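You operate a simulated robot arm through the tools that you are given. There is no shell and no other tool.

You run a simulated two-armed robot. Do the job below in one go: nothing can be reset, and whatever is moved stays where it is left.

JOB
Wipe up the spill on the bar top with the blue cloth and put it back.

Only the result counts: the job must be done as asked and must still hold three seconds after the hand-in. Knocking over, shifting, dropping, spilling or breaking anything else fails it. Flat cloth is picked up by pressing the open fingertips on it (5 to 10 N) and closing them slowly along it; thin cloth reads only 2 to 8 mm in the jaws.

ROBOT AND FRAMES
Two 7-joint arms with two-finger parallel grippers on one trunk, on a base that moves. Base frame: it is fixed to the floor where the robot stands at the start and does not move with it; the origin is under the middle of the robot, x ahead of it, y to its left, z up; the surface under the hand at the start is at about z = 90. Lengths are in cm, angles in degrees, forces in N, time in s.
The left shoulder is at the start at [2, 11.3, 122.2], the right one opposite. With the tool pointing down near the work surface each hand reaches from about 24 to 60 cm from the robot's upright axis, wherever it stands, measured 20 degrees to its own side. Payload 1.57 kg a hand.
The TCP of each hand is the grasp point between the finger pads, 3 cm short of the fingertips. In the tool frame z runs along the fingers and y along their closing line. Largest opening 8 cm; finger width 1.7, thickness 1.2; the body of the gripper, 4 by 8.2 cm, starts 8 cm behind the TCP.
Orientation is that of the tool frame in the base frame, as a unit quaternion [w, x, y, z]. With the fingers straight down and closing along the base's y, the tool's x points along the base's -x, its y along +y and its z along -z.

CONTROLS
- The arms move only by the tool play_rows. It takes "left_series", "right_series" or both (then of equal length, played together; a hand with none holds still); each is a list of rows, each an object of numbers (a shift or turn left out is 0, a gripper value left out holds the last): "claw": the closure, from 0 (fully open) to 1 (shut); "dx", "dy", "dz": the shift along the tool's x, y, z in cm; "wx", "wy", "wz": the turn, a rotation vector about the tool's x, y, z in degrees. In form: [{"claw": .., "dx": .., "dy": .., "dz": .., "wx": .., "wy": .., "wz": ..}, ...]. A call has 1 to 20 rows; each row shifts and turns the commanded pose from where the row before left it, along the tool's axes as they then stand. Rows are played at 5 a second. More than 5 cm and 8.6 degrees between two rows, or a gripper value outside its range, and nothing of the call is played. A pose out of reach is approached as far as the arm can. The call stops where the force on the tool passes 40 N (or 10 N more than at its start, if that is more) or the arm is blocked; 0.2 s more then pass. Each finger travels about 4.5 cm/s and halts on what it meets, pressing with about 37 N; the grip force reading is that of the motor and also rises with nothing between the fingers. The clock runs only during rows and for 0.2 s after the last one: add rows that do not move to give the fingers time. The reply holds the time, the measured pose of the TCP, the force on the tool along the base axes, the opening and the grip force, in the units named above and with some noise, with the torque about the TCP (base axes, N m) and any sound that the robot's microphone picked up.
- Cameras (640 x 400 px; columns grow to the right, rows downward): "scene" is now at [10.98, 0.06, 136]; the picture's right is [-0.03, -1.00, 0.00], its down [-0.56, 0.02, -0.83] and it looks along [0.83, -0.02, -0.56] (base axes); focal length 285 px, centre (320, 200). "left" rides on the left gripper at [7.2, 0.7, -12.2] in its tool frame; the picture's right is [-0.09, 1.00, 0.00], its down [-0.84, -0.08, -0.54] and it looks along [-0.54, -0.05, 0.84] (tool axes); focal length 238 px, centre (320, 200). "right" rides on the right gripper at [7.2, -0.7, -12.2] in its tool frame; the picture's right is [0.09, 1.00, 0.00], its down [-0.84, 0.08, -0.54] and it looks along [-0.54, 0.05, 0.84] (tool axes); focal length 238 px, centre (320, 200). There is no depth. A picture from a camera that has moved, and an enlarged one, comes with that camera's place and axes in the base frame and with its lens. The place of the scene camera against the robot may be out by one fixed shift of up to 2.5 cm in any direction.
- snapshot(camera): a new picture of that camera. The clock stands still meanwhile.
- lift_body(by): moves the trunk up (or, below 0, down) by that many cm; the arms and the scene camera ride with it, the base frame stays. It gives what a move gives, with no picture.
- drive_base(legs): drives the robot by 1 to 6 legs, each [ahead, left, turn to the left] in cm, cm and degrees, along the robot's own axes; the way and the turn of a leg run together, so that a leg with both is an arc; at most 150 cm and 180 degrees a leg. The arms and the cameras ride along, it lands a little off, and it stops where it bumps. It gives what a move gives.
- pan_tilt(pan, tilt): turns the head with the scene camera to pan (to the left, within 80 degrees either way) and tilt (down, from -29 to 69), counted from straight ahead of the robot. It gives what a move gives.
- inspect(camera, box): a new picture of the part [left, top, right, bottom] of that camera's present view, enlarged. The clock stands still meanwhile.
- hand_in(): hands the job in; it is judged then, once.

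Places have to be worked out from the pictures, the camera data and where the tool is seen. Open the grippers and draw the arms clear of the work before you hand the job in, unless the task says otherwise.

The tools are called after "Emit:" as name(argument=value, ...) on one line, values as JSON. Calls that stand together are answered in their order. play_rows: Moves the arms, as the interface text tells. Its arguments: {"type":"object","properties":{"left_series":{"type":"array","items":{"type":"object","properties":{"claw":{"type":"number"},"dx":{"type":"number"},"dy":{"type":"number"},"dz":{"type":"number"},"wx":{"type":"number"},"wy":{"type":"number"},"wz":{"type":"number"}}}},"right_series":{"type":"array","items":{"type":"object","properties":{"claw":{"type":"number"},"dx":{"type":"number"},"dy":{"type":"number"},"dz":{"type":"number"},"wx":{"type":"number"},"wy":{"type":"number"},"wz":{"type":"number"}}}}},"required":[]} The other tools are called the same way: lift_body (by) moves the trunk up or down; drive_base (legs) drives the base; pan_tilt (pan, tilt) turns the head that bears the scene camera; snapshot (camera) takes a picture; inspect (camera, box) takes an enlarged picture of a part of a camera's view; hand_in () hands the job in.

At the start:

```text
clock: 0.0
left_tcp_pos: [38.49, 11.42, 114.67]
left_ee_rot: [0.0, -0.001, 1.0, 0.001]
left_ft_force: [0.9, -0.2, 0.0]
left_moment: [0.0, 0.0, -0.02]
left_finger_gap: 8.0
left_grasp_force: 0.1
right_tcp_pos: [45.69, -26.27, 108.82]
right_ee_rot: [0.0, 0.0, 1.0, 0.001]
right_ft_force: [0.9, 0.9, 0.2]
right_moment: [0.0, 0.03, 0.0]
right_finger_gap: 8.0
right_grasp_force: 0.1
trunk travel left (down, up): [-27.5, 29.5]
robot x, y, heading: [0.2, -0.2, -0.0]
head pan, tilt (commanded): [-1.7, 33.9]
```

scene: 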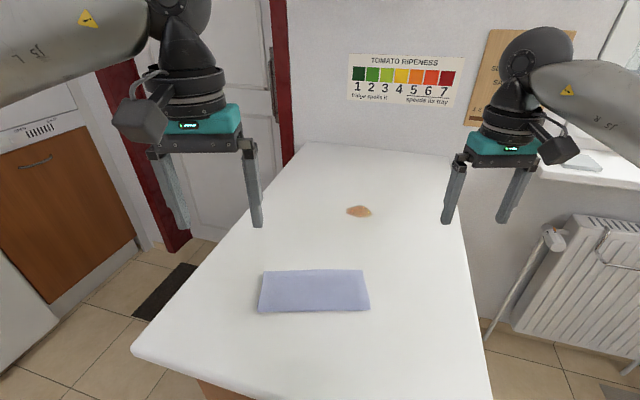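
right: 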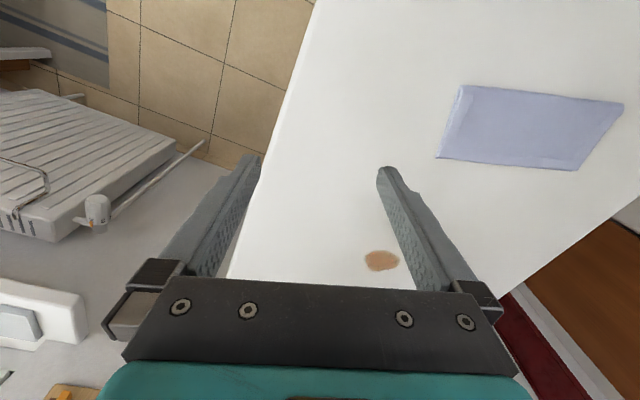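
left: 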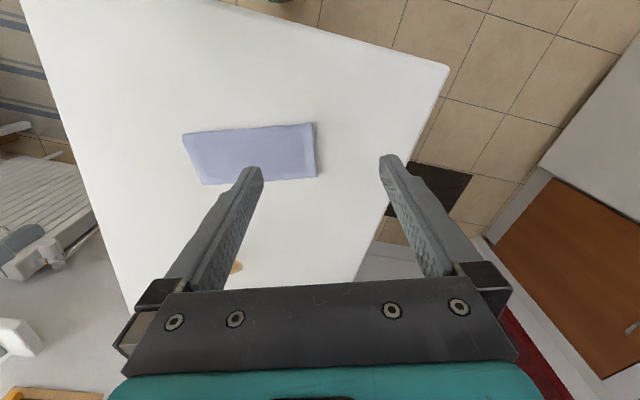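

The pictures show the folded blue cloth at about x 43–53, y −10 to 11, and the brown spill at about [73.5, −12], beyond easy reach. I first tilt the head down to see how near the base stands to the bar.

Emit:
pan_tilt(pan=0, tilt=69)

Emit:
snapshot(camera="scene")

```text
clock: 1.0
left_tcp_pos: [38.41, 11.41, 114.77]
left_ee_rot: [0.0, -0.001, 1.0, -0.001]
left_ft_force: [0.6, -0.1, -0.7]
left_moment: [-0.02, -0.05, -0.04]
left_finger_gap: 8.02
left_grasp_force: 0.1
right_tcp_pos: [45.56, -26.19, 108.82]
right_ee_rot: [0.0, 0.001, 1.0, 0.0]
right_ft_force: [-0.4, -1.1, 0.1]
right_moment: [-0.02, 0.02, 0.02]
right_finger_gap: 7.98
right_grasp_force: 0.2
trunk travel left (down, up): [-27.5, 29.5]
robot x, y, heading: [-0.09, -0.06, 0.2]
head pan, tilt (commanded): [0.0, 68.8]
```

```text
taken
camera scene: at [7.72, 0.32, 131.47], right [0.0, -1.0, 0.0], down [-0.93, 0.0, -0.36], along [0.36, 0.0, -0.93], focal length 285 px, centre (320, 200)
```

scene: 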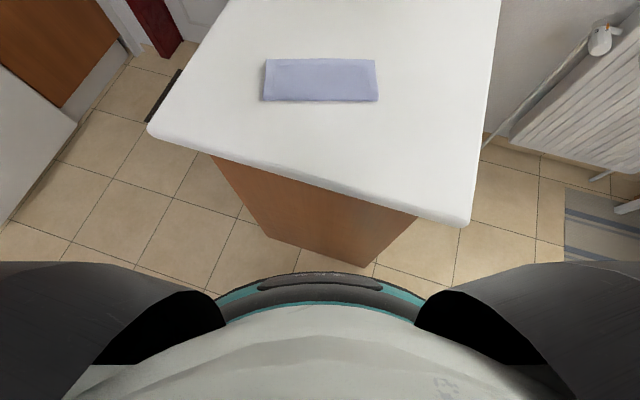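

The bar's near face is only about 8 cm ahead of the base, and the bar runs about 17° to the right, so the spill can't be reached from here with the hand down. I look around to the left to check whether the robot can stand along the bar's left side.

Emit:
pan_tilt(pan=45, tilt=40)

Emit:
snapshot(camera="scene")

Emit:
pan_tilt(pan=10, tilt=20)

Emit:
snapshot(camera="scene")

Emit:
pan_tilt(pan=80, tilt=30)

Emit:
snapshot(camera="scene")

```text
clock: 2.1
left_tcp_pos: [38.52, 11.44, 114.77]
left_ee_rot: [0.0, 0.0, 1.0, -0.001]
left_ft_force: [-0.3, 0.6, -1.1]
left_moment: [-0.01, 0.0, -0.03]
left_finger_gap: 7.99
left_grasp_force: 0.1
right_tcp_pos: [45.71, -26.33, 108.87]
right_ee_rot: [-0.001, 0.0, 1.0, -0.001]
right_ft_force: [-0.3, -0.3, 0.0]
right_moment: [-0.02, 0.03, 0.01]
right_finger_gap: 7.99
right_grasp_force: 0.0
trunk travel left (down, up): [-27.5, 29.5]
robot x, y, heading: [-0.19, -0.32, 0.1]
head pan, tilt (commanded): [45.0, 40.0]
```

```text
taken
camera scene: at [8.14, 6.32, 135.08], right [0.71, -0.71, 0.0], down [-0.46, -0.45, -0.77], along [0.54, 0.54, -0.64], focal length 285 px, centre (320, 200)
```

scene: 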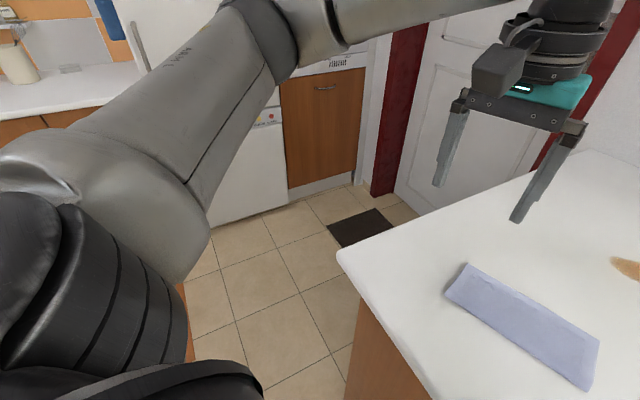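

```text
clock: 3.1
left_tcp_pos: [38.42, 11.33, 114.69]
left_ee_rot: [0.0, -0.001, 1.0, 0.0]
left_ft_force: [0.3, -0.2, 0.1]
left_moment: [0.01, 0.03, -0.02]
left_finger_gap: 8.0
left_grasp_force: 0.1
right_tcp_pos: [45.61, -26.19, 108.79]
right_ee_rot: [0.0, 0.001, 1.0, 0.001]
right_ft_force: [0.3, -0.1, 0.5]
right_moment: [-0.01, -0.03, 0.03]
right_finger_gap: 8.01
right_grasp_force: 0.0
trunk travel left (down, up): [-27.5, 29.5]
robot x, y, heading: [0.03, 0.09, -0.1]
head pan, tilt (commanded): [10.0, 20.0]
```

```text
taken
camera scene: at [11.29, 1.95, 138.22], right [0.17, -0.98, 0.0], down [-0.34, -0.06, -0.94], along [0.93, 0.16, -0.34], focal length 285 px, centre (320, 200)
```

scene: 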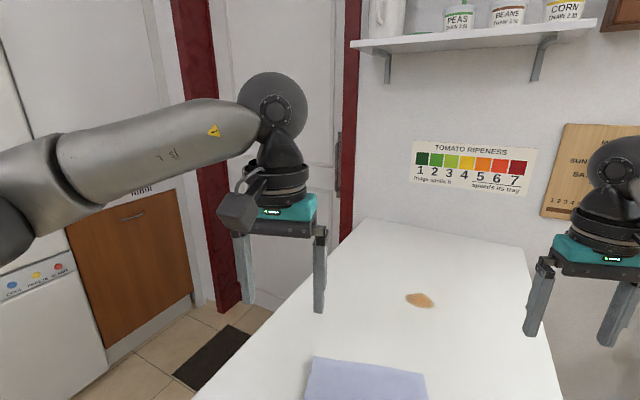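

```text
clock: 4.5
left_tcp_pos: [38.54, 11.35, 114.85]
left_ee_rot: [0.0, -0.001, 1.0, 0.0]
left_ft_force: [-0.6, 0.6, 0.4]
left_moment: [0.02, 0.02, 0.0]
left_finger_gap: 7.98
left_grasp_force: 0.1
right_tcp_pos: [45.64, -26.15, 108.71]
right_ee_rot: [-0.002, 0.0, 1.0, 0.0]
right_ft_force: [0.1, -0.6, 0.7]
right_moment: [0.01, -0.02, -0.02]
right_finger_gap: 7.99
right_grasp_force: 0.0
trunk travel left (down, up): [-27.5, 29.5]
robot x, y, heading: [0.09, -0.0, -0.2]
head pan, tilt (commanded): [80.0, 30.0]
```

```text
taken
camera scene: at [3.7, 9.23, 136.62], right [0.98, -0.17, 0.0], down [-0.09, -0.49, -0.87], along [0.15, 0.85, -0.5], focal length 285 px, centre (320, 200)
```

scene: 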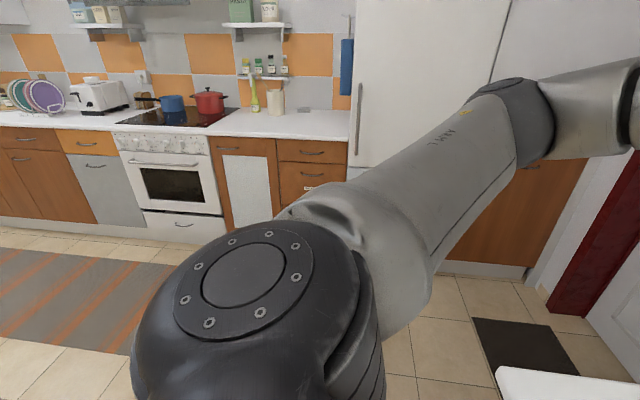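

The aisle left of the bar is clear, about 100 cm wide, and the hands ride well above the bar top. I drive left and then turn right to face across the bar from its left side, first two legs only to check.

Emit:
drive_base(legs=[[0, 68, 0], [0, 0, -107.5]])

Emit:
pan_tilt(pan=40, tilt=40)

Emit:
snapshot(camera="scene")

```text
clock: 12.8
left_tcp_pos: [-0.03, 27.51, 114.75]
left_ee_rot: [0.0, 0.801, 0.598, 0.0]
left_ft_force: [-0.1, -0.8, 0.1]
left_moment: [-0.01, 0.02, -0.03]
left_finger_gap: 8.01
left_grasp_force: 0.1
right_tcp_pos: [-38.12, 31.34, 108.8]
right_ee_rot: [0.0, 0.802, 0.597, 0.0]
right_ft_force: [-0.9, 0.0, -1.0]
right_moment: [-0.03, -0.01, -0.01]
right_finger_gap: 8.02
right_grasp_force: 0.1
trunk travel left (down, up): [-27.5, 29.5]
robot x, y, heading: [0.01, 67.25, -106.6]
head pan, tilt (commanded): [80.0, 30.0]
```

```text
clock: 13.8
left_tcp_pos: [-0.08, 27.59, 114.75]
left_ee_rot: [0.0, 0.801, 0.599, 0.0]
left_ft_force: [0.1, 0.2, 0.3]
left_moment: [0.04, -0.02, 0.02]
left_finger_gap: 7.99
left_grasp_force: 0.1
right_tcp_pos: [-38.12, 31.32, 108.89]
right_ee_rot: [0.0, 0.802, 0.597, -0.001]
right_ft_force: [0.4, 0.1, 0.2]
right_moment: [0.03, 0.0, -0.03]
right_finger_gap: 8.0
right_grasp_force: 0.0
trunk travel left (down, up): [-27.5, 29.5]
robot x, y, heading: [-0.1, 67.28, -106.7]
head pan, tilt (commanded): [40.0, 40.0]
```

```text
taken
camera scene: at [4.22, 59.23, 135.08], right [-0.92, -0.4, 0.0], down [-0.26, 0.59, -0.77], along [0.31, -0.7, -0.64], focal length 285 px, centre (320, 200)
```

scene: 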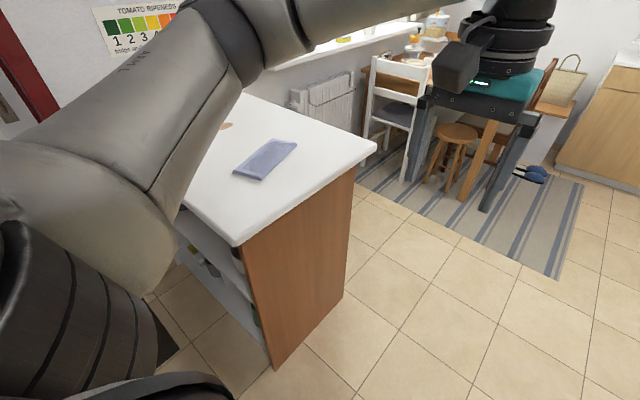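

Pose is as planned and the bar corner is seen at about [36.4, 30]. I slide along the bar's left side now, keeping the base about 25 cm off the top's edge (it has open shelves below).

Emit:
drive_base(legs=[[0, 72, -0.9]])

Emit:
pan_tilt(pan=0, tilt=55)

Emit:
snapshot(camera="scene")

```text
clock: 17.8
left_tcp_pos: [68.53, 6.38, 114.83]
left_ee_rot: [-0.001, 0.806, 0.593, 0.0]
left_ft_force: [-0.3, -1.1, -0.6]
left_moment: [0.03, 0.0, 0.02]
left_finger_gap: 7.99
left_grasp_force: 0.0
right_tcp_pos: [30.47, 10.78, 108.75]
right_ee_rot: [0.0, 0.806, 0.592, 0.0]
right_ft_force: [-0.7, 0.6, 0.7]
right_moment: [0.03, -0.03, -0.01]
right_finger_gap: 8.0
right_grasp_force: 0.0
trunk travel left (down, up): [-27.5, 29.5]
robot x, y, heading: [69.53, 46.71, -107.7]
head pan, tilt (commanded): [40.0, 40.0]
```

```text
clock: 18.8
left_tcp_pos: [68.38, 6.37, 114.77]
left_ee_rot: [0.0, 0.806, 0.592, 0.0]
left_ft_force: [-0.4, -0.9, -0.6]
left_moment: [-0.01, 0.0, 0.03]
left_finger_gap: 8.01
left_grasp_force: 0.1
right_tcp_pos: [30.39, 10.86, 108.63]
right_ee_rot: [-0.001, 0.806, 0.592, 0.0]
right_ft_force: [-0.4, 0.1, 0.0]
right_moment: [0.0, -0.03, -0.02]
right_finger_gap: 8.0
right_grasp_force: 0.1
trunk travel left (down, up): [-27.5, 29.5]
robot x, y, heading: [69.25, 46.09, -107.7]
head pan, tilt (commanded): [0.0, 55.0]
```

```text
taken
camera scene: at [67.78, 38.99, 133.02], right [-0.95, 0.3, 0.0], down [0.25, 0.78, -0.57], along [-0.17, -0.55, -0.82], focal length 285 px, centre (320, 200)
```

scene: 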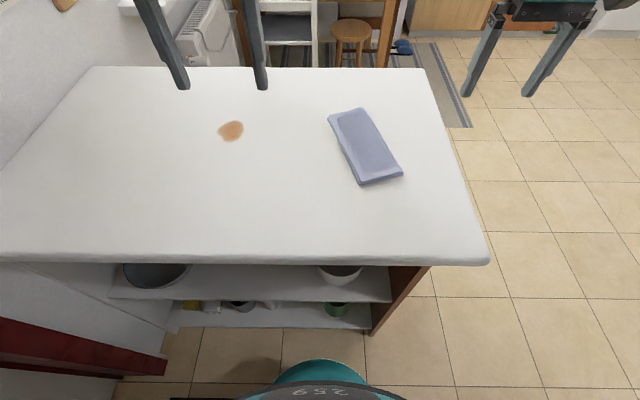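

Standing well: the bar body is about 12 cm ahead of the base, the spill estimates to about [72, −12] and the cloth centre to about [46, 0] once the camera shift is accounted for. I go 5 cm nearer and take closer pictures.

Emit:
drive_base(legs=[[5.5, 0, 0]])

Emit:
snapshot(camera="scene")

Emit:
inspect(camera="scene", box=[200, 80, 440, 230])

Emit:
snapshot(camera="left")

Emit:
snapshot(camera="right")

```text
clock: 19.8
left_tcp_pos: [66.79, 1.23, 114.71]
left_ee_rot: [0.0, 0.806, 0.592, 0.0]
left_ft_force: [0.4, 1.2, -0.1]
left_moment: [0.02, -0.01, 0.01]
left_finger_gap: 8.02
left_grasp_force: 0.0
right_tcp_pos: [28.69, 5.65, 108.78]
right_ee_rot: [-0.001, 0.806, 0.591, 0.001]
right_ft_force: [-0.3, 0.5, -0.1]
right_moment: [0.02, -0.02, 0.05]
right_finger_gap: 7.98
right_grasp_force: 0.1
trunk travel left (down, up): [-27.5, 29.5]
robot x, y, heading: [67.76, 41.39, -107.3]
head pan, tilt (commanded): [0.0, 55.0]
```

```text
taken
camera scene: at [66.11, 33.7, 133.01], right [-0.95, 0.3, 0.0], down [0.25, 0.78, -0.57], along [-0.17, -0.55, -0.82], focal length 285 px, centre (320, 200)
```

scene: 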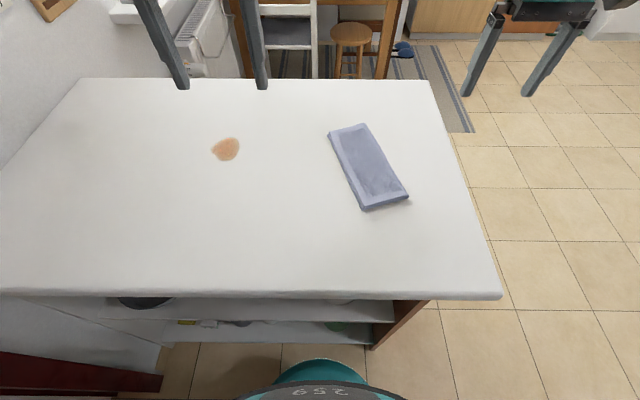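

```text
2.67 times, centred on (320, 155) of scene
camera zoom: at [66.11, 33.7, 133.01], right [-0.95, 0.3, 0.0], down [0.25, 0.78, -0.57], along [-0.17, -0.55, -0.82], focal length 759 px, centre (320, 320)
```

zoom: 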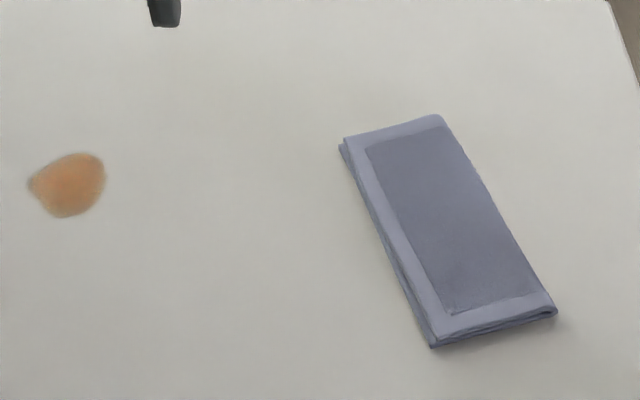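

```text
taken
camera left: at [69.65, 7.74, 126.91], right [0.92, -0.39, 0.0], down [-0.32, -0.78, 0.54], along [-0.21, -0.5, -0.84], focal length 238 px, centre (320, 200)
```

left: 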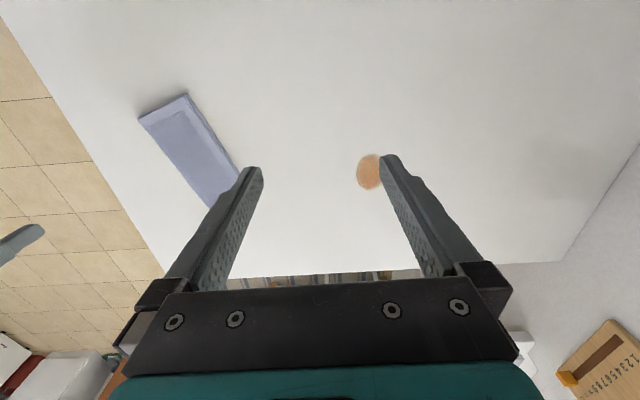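

```text
taken
camera right: at [30.3, 12.7, 120.83], right [0.98, -0.21, 0.0], down [-0.18, -0.82, 0.54], along [-0.11, -0.53, -0.84], focal length 238 px, centre (320, 200)
```

right: 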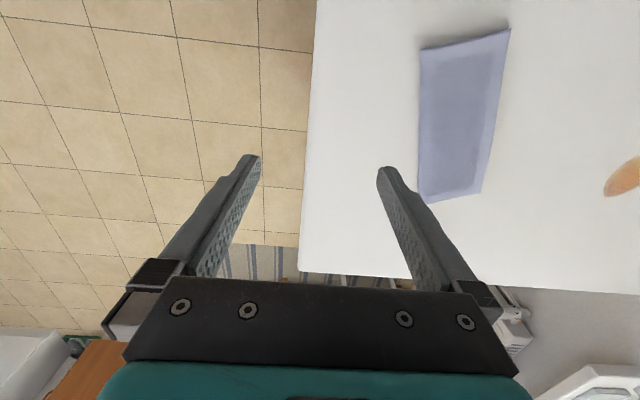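

The wrist cameras place the cloth at about x 41–49.8, y −9.6 to 10 (centre [45.4, 0.2], about 1 cm thick, aligned with the base axes) and the spill at about [71.3, −12.3]. I move the right hand out of the way and bring the left hand over the cloth's middle, turned to close along base x.

Emit:
play_rows(left_series=[{"dz": 0}, {"dz": 0}, {"dz": 0}, {"dz": 0}, {"dx": -1.06, "dy": -2.87}, {"dx": -1.06, "dy": -2.87}, {"dx": -1.06, "dy": -2.87}, {"dx": -1.06, "dy": -2.87}, {"dx": -1.06, "dy": -2.87}, {"dx": -1.06, "dy": -2.87}, {"dx": -1.06, "dy": -2.87}, {"wz": -5.8, "dz": 2.5, "claw": 0.4}, {"wz": -5.8, "dz": 2.5}, {"wz": -5.8, "dz": 2.5}, {"dz": 0}, {"dz": 0}], right_series=[{"dy": -3, "dz": -1}, {"dy": -3, "dz": -1}, {"dy": -3, "dz": -1}, {"dy": -3, "dz": -1}, {"dy": -2}, {"dz": 0}, {"dz": 0}, {"dz": 0}, {"dz": 0}, {"dz": 0}, {"dz": 0}, {"dz": 0}, {"dz": 0}, {"dz": 0}, {"dz": 0}, {"dz": 0}])

Emit:
snapshot(camera="left")

Emit:
snapshot(camera="scene")

```text
clock: 23.2
left_tcp_pos: [45.46, 0.24, 107.24]
left_ee_rot: [0.0, 0.706, 0.708, 0.0]
left_ft_force: [-0.1, 0.0, -0.3]
left_moment: [-0.01, -0.02, 0.04]
left_finger_gap: 4.79
left_grasp_force: 0.2
right_tcp_pos: [15.47, 9.92, 112.63]
right_ee_rot: [0.0, 0.807, 0.591, -0.001]
right_ft_force: [-0.3, 0.0, 0.1]
right_moment: [0.03, -0.01, 0.0]
right_finger_gap: 7.98
right_grasp_force: 0.0
trunk travel left (down, up): [-27.5, 29.5]
robot x, y, heading: [67.64, 41.18, -107.6]
head pan, tilt (commanded): [0.0, 55.0]
```

```text
taken
camera left: at [46.18, 7.3, 119.46], right [1.0, -0.09, 0.0], down [-0.08, -0.84, 0.54], along [-0.05, -0.54, -0.84], focal length 238 px, centre (320, 200)
```

left: 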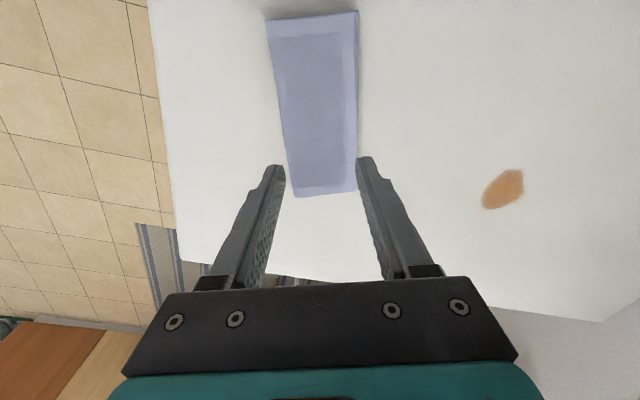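

```text
taken
camera scene: at [66.15, 33.8, 133.01], right [-0.95, 0.3, 0.0], down [0.25, 0.78, -0.57], along [-0.17, -0.55, -0.82], focal length 285 px, centre (320, 200)
```

scene: 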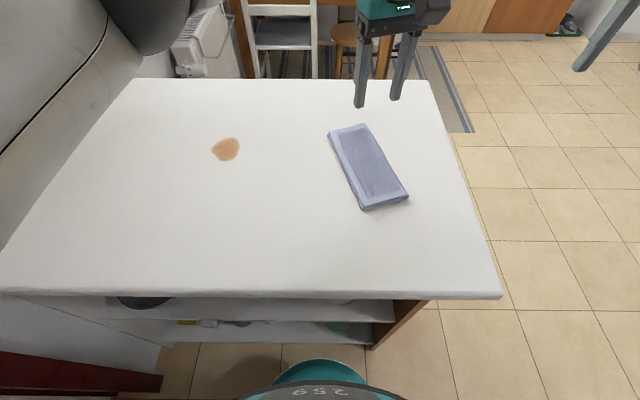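

The left camera confirms the cloth centre at about [45.5, 0] and the spill spanning roughly x 68.3–73.2, y −14.8 to −9.8. I lower the half-open left fingers to just above the cloth.

Emit:
play_rows(left_series=[{"dz": 2.5}, {"dz": 2.5}, {"dz": 2.5}, {"dz": 2.0}, {"dz": 1.2}, {"dz": 0.6}, {"dz": 0}, {"dz": 0}])

Emit:
snapshot(camera="left")

Emit:
inspect(camera="scene", box=[280, 80, 440, 230])

```text
clock: 25.0
left_tcp_pos: [45.45, 0.17, 95.98]
left_ee_rot: [0.0, 0.707, 0.707, 0.0]
left_ft_force: [-0.1, 0.1, -0.4]
left_moment: [0.0, -0.02, -0.02]
left_finger_gap: 4.78
left_grasp_force: 0.1
right_tcp_pos: [15.43, 9.83, 112.7]
right_ee_rot: [0.0, 0.807, 0.591, 0.0]
right_ft_force: [-0.4, -0.7, -0.2]
right_moment: [0.02, -0.01, 0.0]
right_finger_gap: 8.0
right_grasp_force: 0.0
trunk travel left (down, up): [-27.5, 29.5]
robot x, y, heading: [67.44, 41.57, -107.6]
head pan, tilt (commanded): [0.0, 55.0]
```

```text
taken
camera left: at [46.2, 7.28, 108.14], right [1.0, -0.09, 0.0], down [-0.08, -0.84, 0.54], along [-0.05, -0.54, -0.84], focal length 238 px, centre (320, 200)
```

left: 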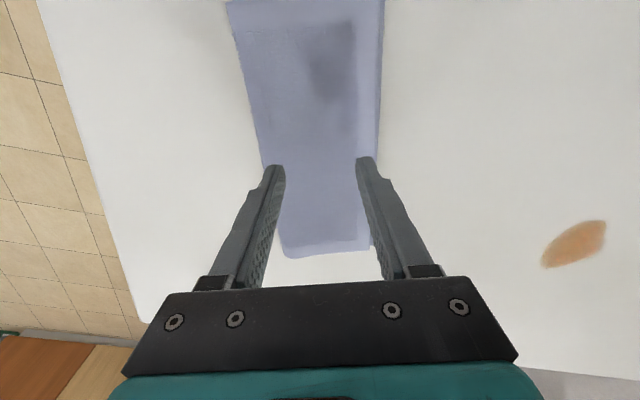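

```text
2.67 times, centred on (360, 155) of scene
camera zoom: at [66.14, 33.8, 133.01], right [-0.95, 0.3, 0.0], down [0.25, 0.78, -0.57], along [-0.17, -0.55, -0.82], focal length 759 px, centre (213, 320)
```

zoom: 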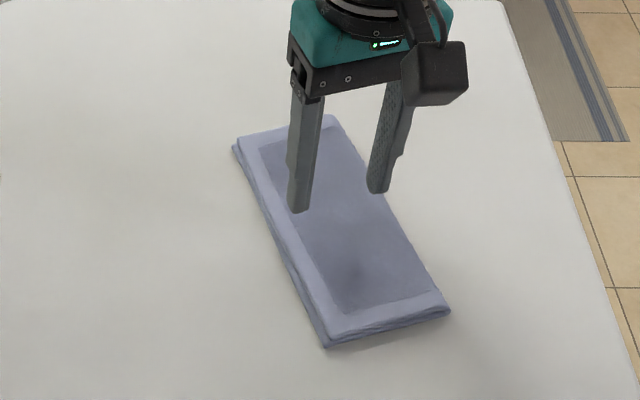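

The fingertips are about 2 cm above the cloth. I lower in small steps to feel for the contact.

Emit:
play_rows(left_series=[{"dz": 0.3}, {"dz": 0.3}, {"dz": 0.3}, {"dz": 0}, {"dz": 0}])

```text
clock: 26.2
left_tcp_pos: [45.5, 0.13, 95.04]
left_ee_rot: [0.0, 0.707, 0.707, 0.0]
left_ft_force: [-0.3, 1.1, -0.1]
left_moment: [0.02, -0.03, -0.01]
left_finger_gap: 4.79
left_grasp_force: 0.0
right_tcp_pos: [15.43, 9.88, 112.72]
right_ee_rot: [0.0, 0.807, 0.591, 0.0]
right_ft_force: [-0.2, 0.1, 0.9]
right_moment: [0.01, -0.02, -0.02]
right_finger_gap: 8.03
right_grasp_force: 0.0
trunk travel left (down, up): [-27.5, 29.5]
robot x, y, heading: [67.88, 41.4, -107.6]
head pan, tilt (commanded): [0.0, 55.0]
```

No contact yet at fingertip height 92. I keep lowering in small steps.

Emit:
play_rows(left_series=[{"dz": 0.2}, {"dz": 0.2}, {"dz": 0.2}, {"dz": 0}, {"dz": 0}])

```text
clock: 27.4
left_tcp_pos: [45.39, 0.11, 94.48]
left_ee_rot: [0.001, 0.707, 0.707, 0.0]
left_ft_force: [0.1, -0.1, 0.2]
left_moment: [-0.04, 0.02, 0.0]
left_finger_gap: 4.79
left_grasp_force: 0.1
right_tcp_pos: [15.43, 9.89, 112.79]
right_ee_rot: [0.0, 0.807, 0.591, 0.0]
right_ft_force: [-0.7, -0.2, 0.9]
right_moment: [0.0, 0.02, -0.02]
right_finger_gap: 8.01
right_grasp_force: 0.0
trunk travel left (down, up): [-27.5, 29.5]
robot x, y, heading: [67.68, 41.26, -107.7]
head pan, tilt (commanded): [0.0, 55.0]
```

Still free at fingertip height about 91.5. I continue down in 0.15 cm steps.

Emit:
play_rows(left_series=[{"dz": 0.15}, {"dz": 0.15}, {"dz": 0.15}, {"dz": 0}, {"dz": 0}])

```text
clock: 28.6
left_tcp_pos: [45.29, 0.08, 93.97]
left_ee_rot: [0.001, 0.707, 0.707, 0.0]
left_ft_force: [0.2, -0.3, 0.5]
left_moment: [0.0, 0.01, 0.02]
left_finger_gap: 4.82
left_grasp_force: 0.1
right_tcp_pos: [15.45, 9.95, 112.76]
right_ee_rot: [0.001, 0.807, 0.591, 0.001]
right_ft_force: [0.0, -0.3, -0.3]
right_moment: [-0.02, 0.0, 0.0]
right_finger_gap: 8.01
right_grasp_force: 0.0
trunk travel left (down, up): [-27.5, 29.5]
robot x, y, heading: [68.03, 41.39, -107.4]
head pan, tilt (commanded): [0.0, 55.0]
```

The fingertips are at about z = 91 with no load yet. I go on another 0.3 cm.

Emit:
play_rows(left_series=[{"dz": 0.15}, {"dz": 0.15}, {"dz": 0}, {"dz": 0}])

Emit:
inspect(camera="scene", box=[280, 80, 440, 230])

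```text
clock: 29.6
left_tcp_pos: [45.38, 0.12, 93.76]
left_ee_rot: [0.001, 0.707, 0.707, -0.001]
left_ft_force: [-0.9, -0.3, 3.5]
left_moment: [0.0, 0.0, 0.0]
left_finger_gap: 4.75
left_grasp_force: 0.1
right_tcp_pos: [15.4, 9.98, 112.65]
right_ee_rot: [0.0, 0.807, 0.591, 0.0]
right_ft_force: [0.1, -0.3, -0.3]
right_moment: [-0.04, 0.02, -0.01]
right_finger_gap: 8.02
right_grasp_force: 0.0
trunk travel left (down, up): [-27.5, 29.5]
robot x, y, heading: [67.52, 41.1, -107.6]
head pan, tilt (commanded): [0.0, 55.0]
```

```text
2.67 times, centred on (360, 155) of scene
camera zoom: at [66.15, 33.82, 133.02], right [-0.95, 0.3, 0.0], down [0.25, 0.78, -0.57], along [-0.17, -0.55, -0.82], focal length 759 px, centre (213, 320)
```

zoom: 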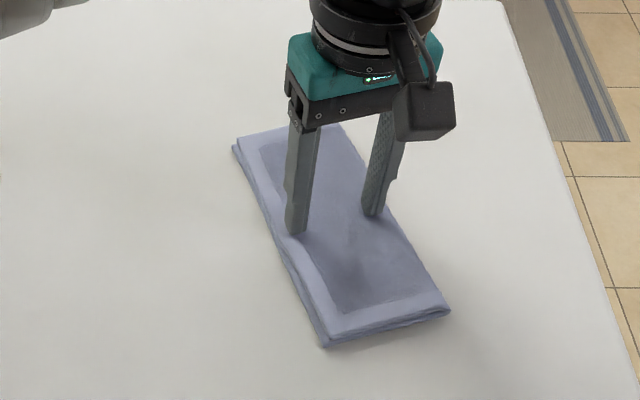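

Contact at about z = 90.8 with 3.5 N. I press slightly more to get 5–10 N, then close slowly.

Emit:
play_rows(left_series=[{"dz": 0.1}, {"dz": 0}, {"dz": 0}])

```text
clock: 30.4
left_tcp_pos: [45.43, 0.24, 93.64]
left_ee_rot: [0.0, 0.707, 0.707, 0.0]
left_ft_force: [-0.7, -0.6, 4.7]
left_moment: [-0.02, 0.04, 0.01]
left_finger_gap: 4.78
left_grasp_force: 0.0
right_tcp_pos: [15.49, 9.81, 112.8]
right_ee_rot: [0.0, 0.806, 0.592, -0.001]
right_ft_force: [-0.2, -0.2, 0.1]
right_moment: [-0.03, -0.03, -0.02]
right_finger_gap: 8.02
right_grasp_force: 0.0
trunk travel left (down, up): [-27.5, 29.5]
robot x, y, heading: [67.46, 41.41, -107.4]
head pan, tilt (commanded): [0.0, 55.0]
```

Now 4.7 N; I press a bit more for about 7 N.

Emit:
play_rows(left_series=[{"dz": 0.12}, {"dz": 0}, {"dz": 0}])

```text
clock: 31.2
left_tcp_pos: [45.39, 0.12, 93.64]
left_ee_rot: [0.002, 0.707, 0.707, -0.002]
left_ft_force: [-0.9, -1.2, 10.2]
left_moment: [0.01, -0.02, -0.05]
left_finger_gap: 4.77
left_grasp_force: 0.1
right_tcp_pos: [15.36, 9.99, 112.82]
right_ee_rot: [0.0, 0.807, 0.591, 0.0]
right_ft_force: [-0.1, 0.0, -1.2]
right_moment: [0.0, 0.02, 0.0]
right_finger_gap: 7.98
right_grasp_force: 0.0
trunk travel left (down, up): [-27.5, 29.5]
robot x, y, heading: [67.36, 41.25, -107.6]
head pan, tilt (commanded): [0.0, 55.0]
```

10.2 N is at the top of the range, so I ease up a hair and start closing slowly.

Emit:
play_rows(left_series=[{"dz": -0.06}, {"dz": 0}, {"claw": 0.43}, {"claw": 0.46}, {"claw": 0.49}, {"claw": 0.52}, {"claw": 0.55}, {"dz": 0}])

Emit:
inspect(camera="scene", box=[280, 80, 440, 230])

Emit:
snapshot(camera="left")

```text
clock: 33.0
left_tcp_pos: [45.5, 0.18, 93.7]
left_ee_rot: [0.0, 0.707, 0.707, 0.0]
left_ft_force: [1.1, 0.7, 8.6]
left_moment: [0.01, -0.03, -0.01]
left_finger_gap: 3.67
left_grasp_force: 0.2
right_tcp_pos: [15.54, 9.95, 112.74]
right_ee_rot: [0.0, 0.807, 0.591, 0.0]
right_ft_force: [-0.6, 0.5, 0.2]
right_moment: [0.01, 0.0, -0.03]
right_finger_gap: 7.97
right_grasp_force: 0.1
trunk travel left (down, up): [-27.5, 29.5]
robot x, y, heading: [66.92, 41.13, -107.5]
head pan, tilt (commanded): [0.0, 55.0]
```

```text
2.67 times, centred on (360, 155) of scene
camera zoom: at [66.17, 33.85, 133.02], right [-0.95, 0.3, 0.0], down [0.25, 0.78, -0.57], along [-0.17, -0.55, -0.82], focal length 759 px, centre (213, 320)
```

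zoom: 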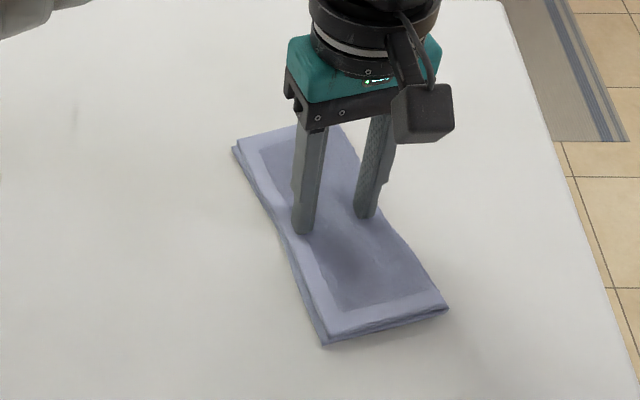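

```text
taken
camera left: at [46.22, 7.29, 105.77], right [1.0, -0.09, 0.0], down [-0.08, -0.84, 0.54], along [-0.05, -0.54, -0.84], focal length 238 px, centre (320, 200)
```

left: 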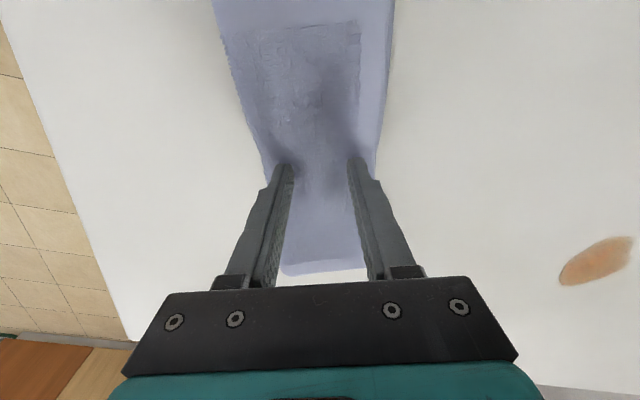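

The cloth gathers between the fingers at 8.6 N as it should. I continue closing slowly.

Emit:
play_rows(left_series=[{"claw": 0.58}, {"claw": 0.61}, {"claw": 0.64}, {"claw": 0.67}, {"claw": 0.7}, {"claw": 0.73}, {"claw": 0.76}, {"dz": 0}])

Emit:
snapshot(camera="left")

```text
clock: 34.8
left_tcp_pos: [45.45, 0.05, 93.7]
left_ee_rot: [0.001, 0.708, 0.707, 0.0]
left_ft_force: [-0.2, -0.8, 7.1]
left_moment: [-0.04, -0.02, 0.03]
left_finger_gap: 1.91
left_grasp_force: 0.0
right_tcp_pos: [15.46, 9.84, 112.71]
right_ee_rot: [0.001, 0.807, 0.591, -0.001]
right_ft_force: [0.3, -0.7, 0.1]
right_moment: [0.01, -0.01, -0.01]
right_finger_gap: 8.02
right_grasp_force: 0.1
trunk travel left (down, up): [-27.5, 29.5]
robot x, y, heading: [67.58, 41.04, -107.6]
head pan, tilt (commanded): [0.0, 55.0]
```

```text
taken
camera left: at [46.22, 7.28, 105.78], right [1.0, -0.09, 0.0], down [-0.08, -0.84, 0.54], along [-0.05, -0.54, -0.84], focal length 238 px, centre (320, 200)
```

left: 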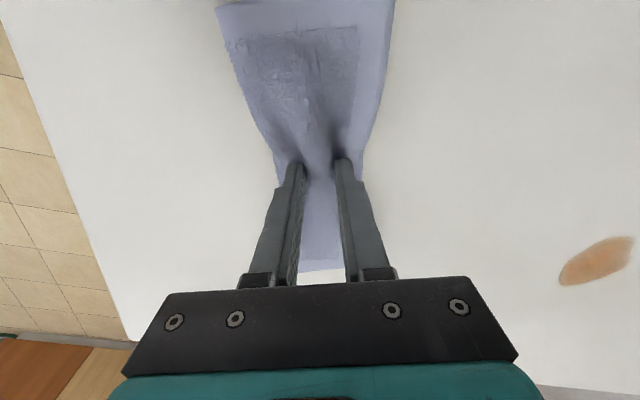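

Gathering continues, 7 N pressing and 1.9 cm gap left. I close the rest of the way.

Emit:
play_rows(left_series=[{"claw": 0.79}, {"claw": 0.82}, {"claw": 0.85}, {"claw": 0.88}, {"claw": 0.91}, {"claw": 0.94}, {"claw": 0.97}, {"claw": 1.0}, {"dz": 0}, {"dz": 0}])

Emit:
snapshot(camera="left")

Emit:
inspect(camera="scene", box=[280, 80, 440, 230])

```text
clock: 37.0
left_tcp_pos: [45.45, 0.16, 93.6]
left_ee_rot: [0.001, 0.706, 0.708, 0.0]
left_ft_force: [1.5, -0.4, 12.9]
left_moment: [-0.03, -0.05, -0.05]
left_finger_gap: 0.83
left_grasp_force: 27.5
right_tcp_pos: [15.39, 9.99, 112.88]
right_ee_rot: [0.0, 0.807, 0.591, 0.0]
right_ft_force: [-0.6, 0.6, -0.1]
right_moment: [0.01, -0.03, -0.03]
right_finger_gap: 8.01
right_grasp_force: 0.0
trunk travel left (down, up): [-27.5, 29.5]
robot x, y, heading: [67.15, 41.41, -107.2]
head pan, tilt (commanded): [0.0, 55.0]
```

```text
taken
camera left: at [46.25, 7.3, 105.81], right [1.0, -0.09, 0.0], down [-0.08, -0.84, 0.54], along [-0.05, -0.54, -0.84], focal length 238 px, centre (320, 200)
```

left: 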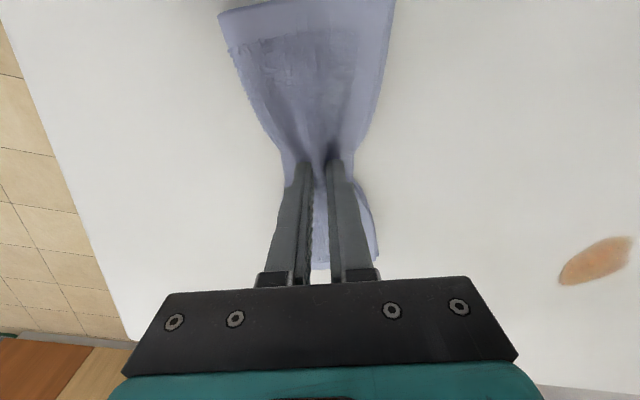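

```text
2.67 times, centred on (360, 155) of scene
camera zoom: at [66.21, 33.88, 133.02], right [-0.95, 0.3, 0.0], down [0.25, 0.78, -0.57], along [-0.17, -0.55, -0.82], focal length 759 px, centre (213, 320)
```

zoom: 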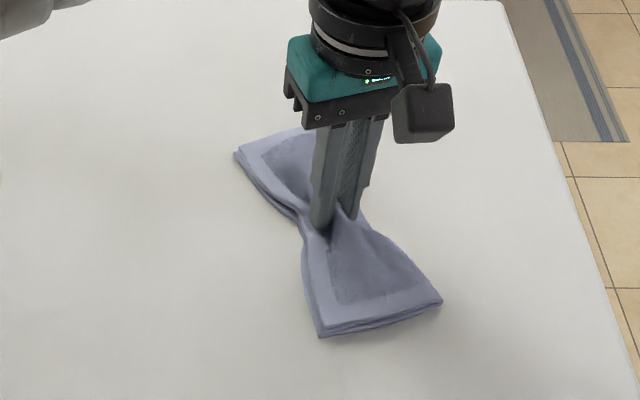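

The cloth is pinched (gap 0.83 cm, 27 N) like a bow tie. I lift it about 2 cm to check the hold.

Emit:
play_rows(left_series=[{"dz": -0.5}, {"dz": -0.5}, {"dz": -0.5}, {"dz": -0.5}, {"dz": 0}, {"dz": 0}])

Emit:
snapshot(camera="left")

Emit:
inspect(camera="scene", box=[280, 80, 440, 230])

```text
clock: 38.4
left_tcp_pos: [45.45, 0.18, 95.53]
left_ee_rot: [0.001, 0.707, 0.707, 0.0]
left_ft_force: [0.7, 0.2, 0.6]
left_moment: [0.0, 0.02, -0.01]
left_finger_gap: 0.8
left_grasp_force: 26.4
right_tcp_pos: [15.39, 9.85, 112.8]
right_ee_rot: [-0.001, 0.806, 0.591, -0.001]
right_ft_force: [0.1, -0.2, 0.0]
right_moment: [-0.02, -0.02, -0.03]
right_finger_gap: 8.01
right_grasp_force: 0.1
trunk travel left (down, up): [-27.5, 29.5]
robot x, y, heading: [67.17, 41.41, -107.6]
head pan, tilt (commanded): [0.0, 55.0]
```

```text
taken
camera left: at [46.22, 7.29, 107.71], right [1.0, -0.09, 0.0], down [-0.08, -0.84, 0.54], along [-0.05, -0.54, -0.84], focal length 238 px, centre (320, 200)
```

left: 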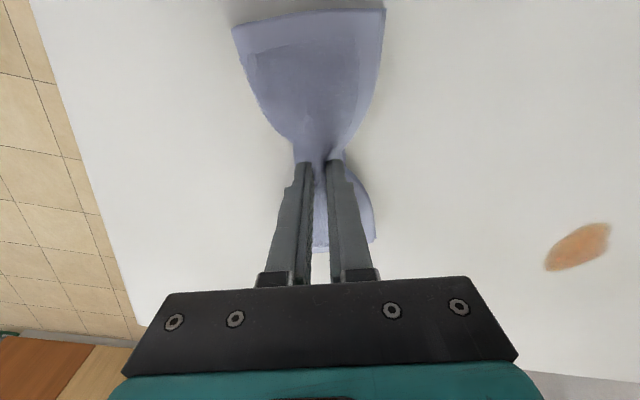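

```text
2.67 times, centred on (360, 155) of scene
camera zoom: at [66.14, 33.8, 133.01], right [-0.95, 0.3, 0.0], down [0.25, 0.78, -0.57], along [-0.17, -0.55, -0.82], focal length 759 px, centre (213, 320)
```

zoom: 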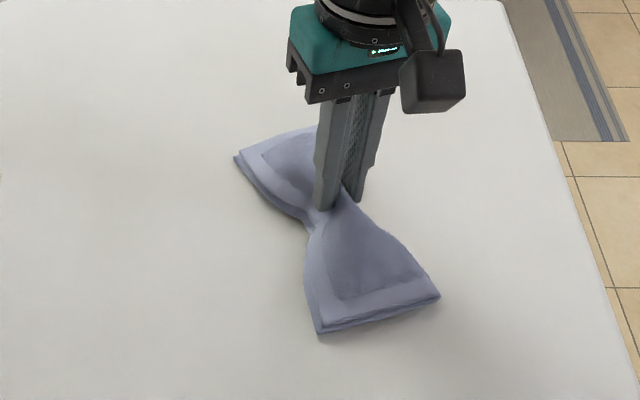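

The cloth is held firmly. I lift it another 4 cm and carry it over the spill at about [71, −12].

Emit:
play_rows(left_series=[{"dz": -1}, {"dz": -1}, {"dz": -1}, {"dz": -1}, {"dx": -1.03, "dy": 2.1}, {"dx": -1.03, "dy": 2.1}, {"dx": -1.03, "dy": 2.1}, {"dx": -1.03, "dy": 2.1}, {"dx": -1.03, "dy": 2.1}, {"dx": -1.03, "dy": 2.1}, {"dx": -1.03, "dy": 2.1}, {"dx": -1.03, "dy": 2.1}, {"dx": -1.03, "dy": 2.1}, {"dx": -1.03, "dy": 2.1}, {"dx": -1.03, "dy": 2.1}, {"dx": -1.03, "dy": 2.1}, {"dz": 0}, {"dz": 0}])

Emit:
snapshot(camera="left")

Emit:
snapshot(camera="scene")

```text
clock: 42.2
left_tcp_pos: [70.7, -12.24, 99.51]
left_ee_rot: [0.0, 0.707, 0.707, 0.0]
left_ft_force: [0.6, 0.2, -0.2]
left_moment: [0.0, 0.04, -0.02]
left_finger_gap: 0.82
left_grasp_force: 27.0
right_tcp_pos: [15.45, 9.89, 112.8]
right_ee_rot: [0.0, 0.807, 0.591, 0.0]
right_ft_force: [-0.4, 0.0, 0.4]
right_moment: [0.0, 0.0, 0.0]
right_finger_gap: 8.01
right_grasp_force: 0.1
trunk travel left (down, up): [-27.5, 29.5]
robot x, y, heading: [67.65, 41.31, -107.3]
head pan, tilt (commanded): [0.0, 55.0]
```

```text
taken
camera left: at [71.48, -5.12, 111.67], right [1.0, -0.09, 0.0], down [-0.08, -0.84, 0.54], along [-0.05, -0.54, -0.84], focal length 238 px, centre (320, 200)
```

left: 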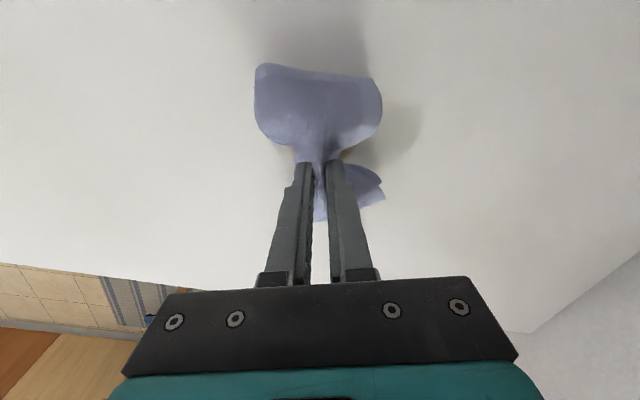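

```text
taken
camera scene: at [66.15, 33.8, 133.01], right [-0.95, 0.3, 0.0], down [0.25, 0.78, -0.57], along [-0.17, -0.55, -0.82], focal length 285 px, centre (320, 200)
```

scene: 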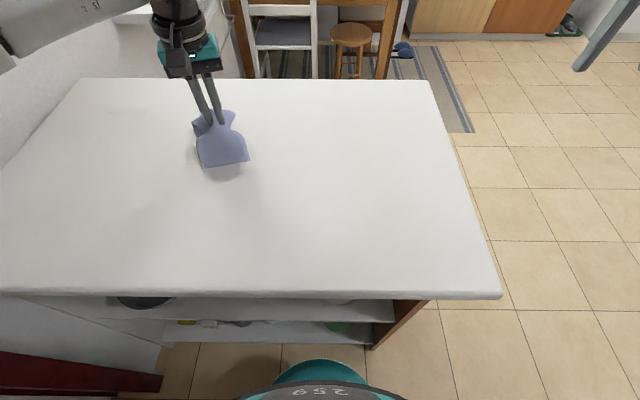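

The cloth hangs just over the spill with its two wings drooping. I lower it slowly onto the spill.

Emit:
play_rows(left_series=[{"dz": 0.7}, {"dz": 0.7}, {"dz": 0.7}, {"dz": 0.7}, {"dz": 0.7}, {"dz": 0.7}, {"dz": 0.6}, {"dz": 0.5}, {"dz": 0.3}, {"dz": 0}, {"dz": 0}])

Emit:
inspect(camera="scene", box=[130, 60, 330, 210])

Emit:
snapshot(camera="left")

```text
clock: 44.6
left_tcp_pos: [70.5, -12.29, 94.0]
left_ee_rot: [0.001, 0.707, 0.707, -0.001]
left_ft_force: [0.8, -0.5, 2.3]
left_moment: [0.0, 0.0, 0.0]
left_finger_gap: 0.77
left_grasp_force: 26.9
right_tcp_pos: [15.32, 9.91, 112.79]
right_ee_rot: [-0.001, 0.806, 0.592, 0.0]
right_ft_force: [0.3, 0.0, 0.2]
right_moment: [0.01, 0.0, -0.01]
right_finger_gap: 8.01
right_grasp_force: 0.0
trunk travel left (down, up): [-27.5, 29.5]
robot x, y, heading: [67.77, 41.27, -107.6]
head pan, tilt (commanded): [0.0, 55.0]
```

```text
2.67 times, centred on (230, 135) of scene
camera zoom: at [66.14, 33.83, 133.02], right [-0.95, 0.3, 0.0], down [0.25, 0.78, -0.57], along [-0.17, -0.55, -0.82], focal length 759 px, centre (560, 373)
```

zoom: 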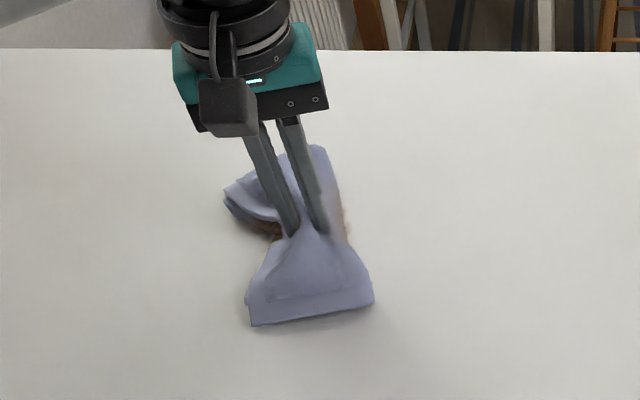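

```text
taken
camera left: at [71.34, -5.07, 106.16], right [1.0, -0.09, 0.0], down [-0.08, -0.84, 0.54], along [-0.05, -0.54, -0.84], focal length 238 px, centre (320, 200)
```

left: 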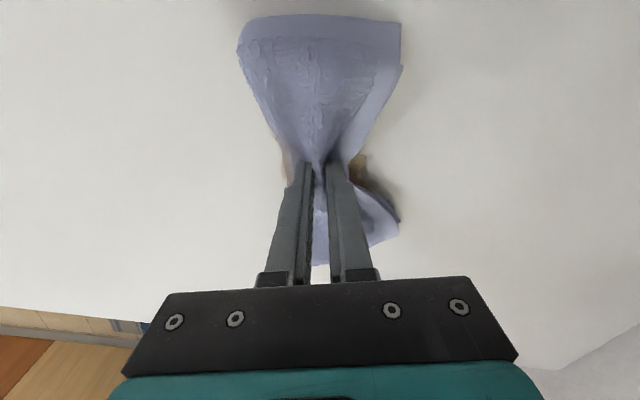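

The cloth is down on the spill with the spill showing at both sides of the neck. I press a little more and make side-to-side strokes along x.

Emit:
play_rows(left_series=[{"dz": 0.15}, {"dz": 0.08}, {"dy": 1.3}, {"dy": 1.3}, {"dy": 1.3}, {"dy": -1.3}, {"dy": -1.3}, {"dy": -1.3}, {"dy": -1.3}, {"dy": -1.3}, {"dy": -1.3}, {"dy": 1.3}, {"dy": 1.3}, {"dy": 1.3}, {"dz": 0}, {"dz": 0}])

Emit:
inspect(camera="scene", box=[130, 60, 330, 210])

Emit:
snapshot(camera="left")

```text
clock: 48.0
left_tcp_pos: [70.7, -12.24, 93.77]
left_ee_rot: [0.001, 0.707, 0.707, -0.001]
left_ft_force: [-3.1, 1.2, 8.8]
left_moment: [0.0, 0.1, 0.06]
left_finger_gap: 0.78
left_grasp_force: 26.8
right_tcp_pos: [15.37, 9.98, 112.77]
right_ee_rot: [0.0, 0.807, 0.591, 0.0]
right_ft_force: [0.3, -0.4, -0.5]
right_moment: [0.01, 0.01, 0.03]
right_finger_gap: 8.04
right_grasp_force: 0.0
trunk travel left (down, up): [-27.5, 29.5]
robot x, y, heading: [67.13, 41.65, -107.7]
head pan, tilt (commanded): [0.0, 55.0]
```

```text
2.67 times, centred on (230, 135) of scene
camera zoom: at [66.1, 33.86, 133.02], right [-0.95, 0.3, 0.0], down [0.25, 0.78, -0.57], along [-0.17, -0.55, -0.82], focal length 759 px, centre (560, 373)
```

zoom: 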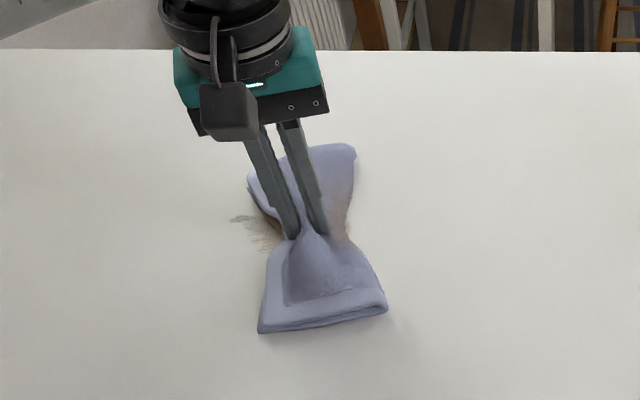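

```text
taken
camera left: at [71.35, -5.01, 105.94], right [1.0, -0.09, 0.0], down [-0.08, -0.84, 0.54], along [-0.05, -0.54, -0.84], focal length 238 px, centre (320, 200)
```

left: 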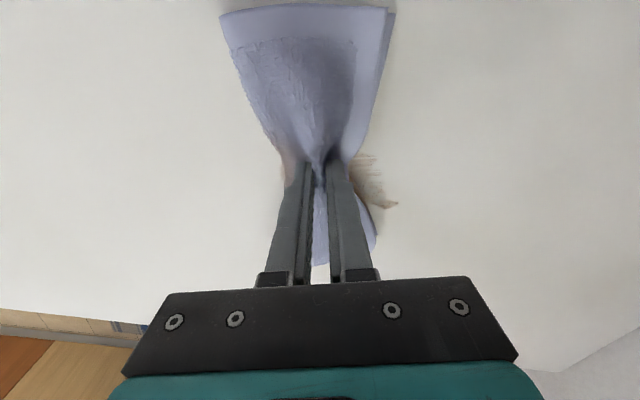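

The wiping works: the spill is fading, with streaks left to the sides. I raster more strokes over x 65.5–76, starting along y = −10.

Emit:
play_rows(left_series=[{"dx": 1.1}, {"dx": 1.1}, {"dy": 1.7}, {"dy": 1.7}, {"dy": 1.7}, {"dy": -1.7}, {"dy": -1.7}, {"dy": -1.7}, {"dy": -1.7}, {"dy": -1.7}, {"dy": -1.7}, {"dx": -1.2}, {"dx": -1.2}, {"dy": 1.7}, {"dy": 1.7}, {"dy": 1.7}, {"dy": 1.7}, {"dy": 1.7}, {"dy": 1.7}, {"dz": 0}])

Emit:
play_rows(left_series=[{"dx": -1.2}, {"dx": -1.2}, {"dy": -1.7}, {"dy": -1.7}, {"dy": -1.7}, {"dy": -1.7}, {"dy": -1.7}, {"dy": -1.7}, {"dx": 1.2}, {"dx": 1.2}, {"dy": 1.7}, {"dy": 1.7}, {"dy": 1.7}, {"dy": 1.7}, {"dy": 1.7}, {"dy": 1.7}, {"dz": 0}, {"dz": 0}])

Emit:
inspect(camera="scene", box=[130, 60, 330, 210])

Emit:
snapshot(camera="left")

```text
clock: 52.2
left_tcp_pos: [75.78, -12.31, 93.8]
left_ee_rot: [0.001, 0.707, 0.707, -0.001]
left_ft_force: [-2.9, 0.3, 7.2]
left_moment: [-0.01, 0.08, -0.02]
left_finger_gap: 0.79
left_grasp_force: 26.7
right_tcp_pos: [15.42, 9.86, 112.75]
right_ee_rot: [-0.001, 0.807, 0.591, 0.0]
right_ft_force: [0.8, 0.4, 0.4]
right_moment: [-0.03, 0.0, 0.01]
right_finger_gap: 8.0
right_grasp_force: 0.0
trunk travel left (down, up): [-27.5, 29.5]
robot x, y, heading: [68.22, 41.41, -107.5]
head pan, tilt (commanded): [0.0, 55.0]
```

```text
clock: 56.0
left_tcp_pos: [75.71, -12.28, 93.85]
left_ee_rot: [0.001, 0.707, 0.707, -0.001]
left_ft_force: [-2.3, -0.8, 8.3]
left_moment: [0.0, 0.04, 0.02]
left_finger_gap: 0.79
left_grasp_force: 27.0
right_tcp_pos: [15.38, 10.01, 112.81]
right_ee_rot: [0.0, 0.806, 0.591, 0.0]
right_ft_force: [-0.5, -0.1, -0.4]
right_moment: [-0.02, 0.02, -0.01]
right_finger_gap: 8.0
right_grasp_force: 0.1
trunk travel left (down, up): [-27.5, 29.5]
robot x, y, heading: [67.63, 41.08, -107.2]
head pan, tilt (commanded): [0.0, 55.0]
```

```text
2.67 times, centred on (230, 135) of scene
camera zoom: at [66.11, 33.87, 133.02], right [-0.95, 0.3, 0.0], down [0.25, 0.78, -0.57], along [-0.17, -0.55, -0.82], focal length 759 px, centre (560, 373)
```

zoom: 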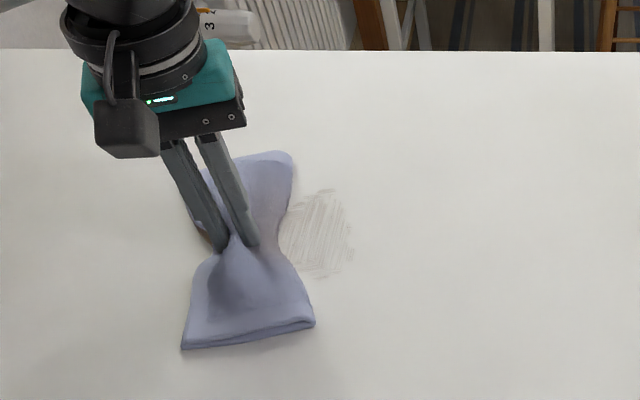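

```text
taken
camera left: at [76.48, -5.2, 105.92], right [1.0, -0.09, 0.0], down [-0.08, -0.84, 0.54], along [-0.05, -0.54, -0.84], focal length 238 px, centre (320, 200)
```

left: 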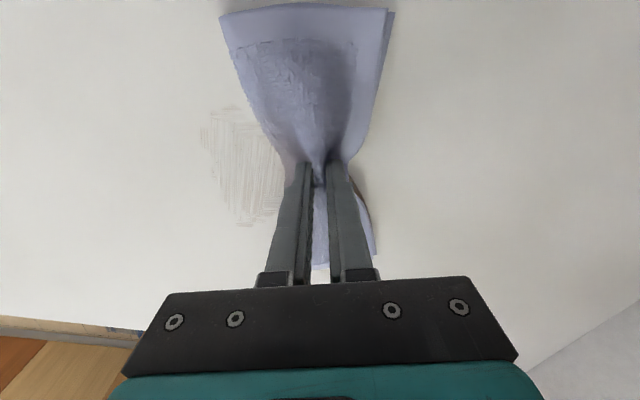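

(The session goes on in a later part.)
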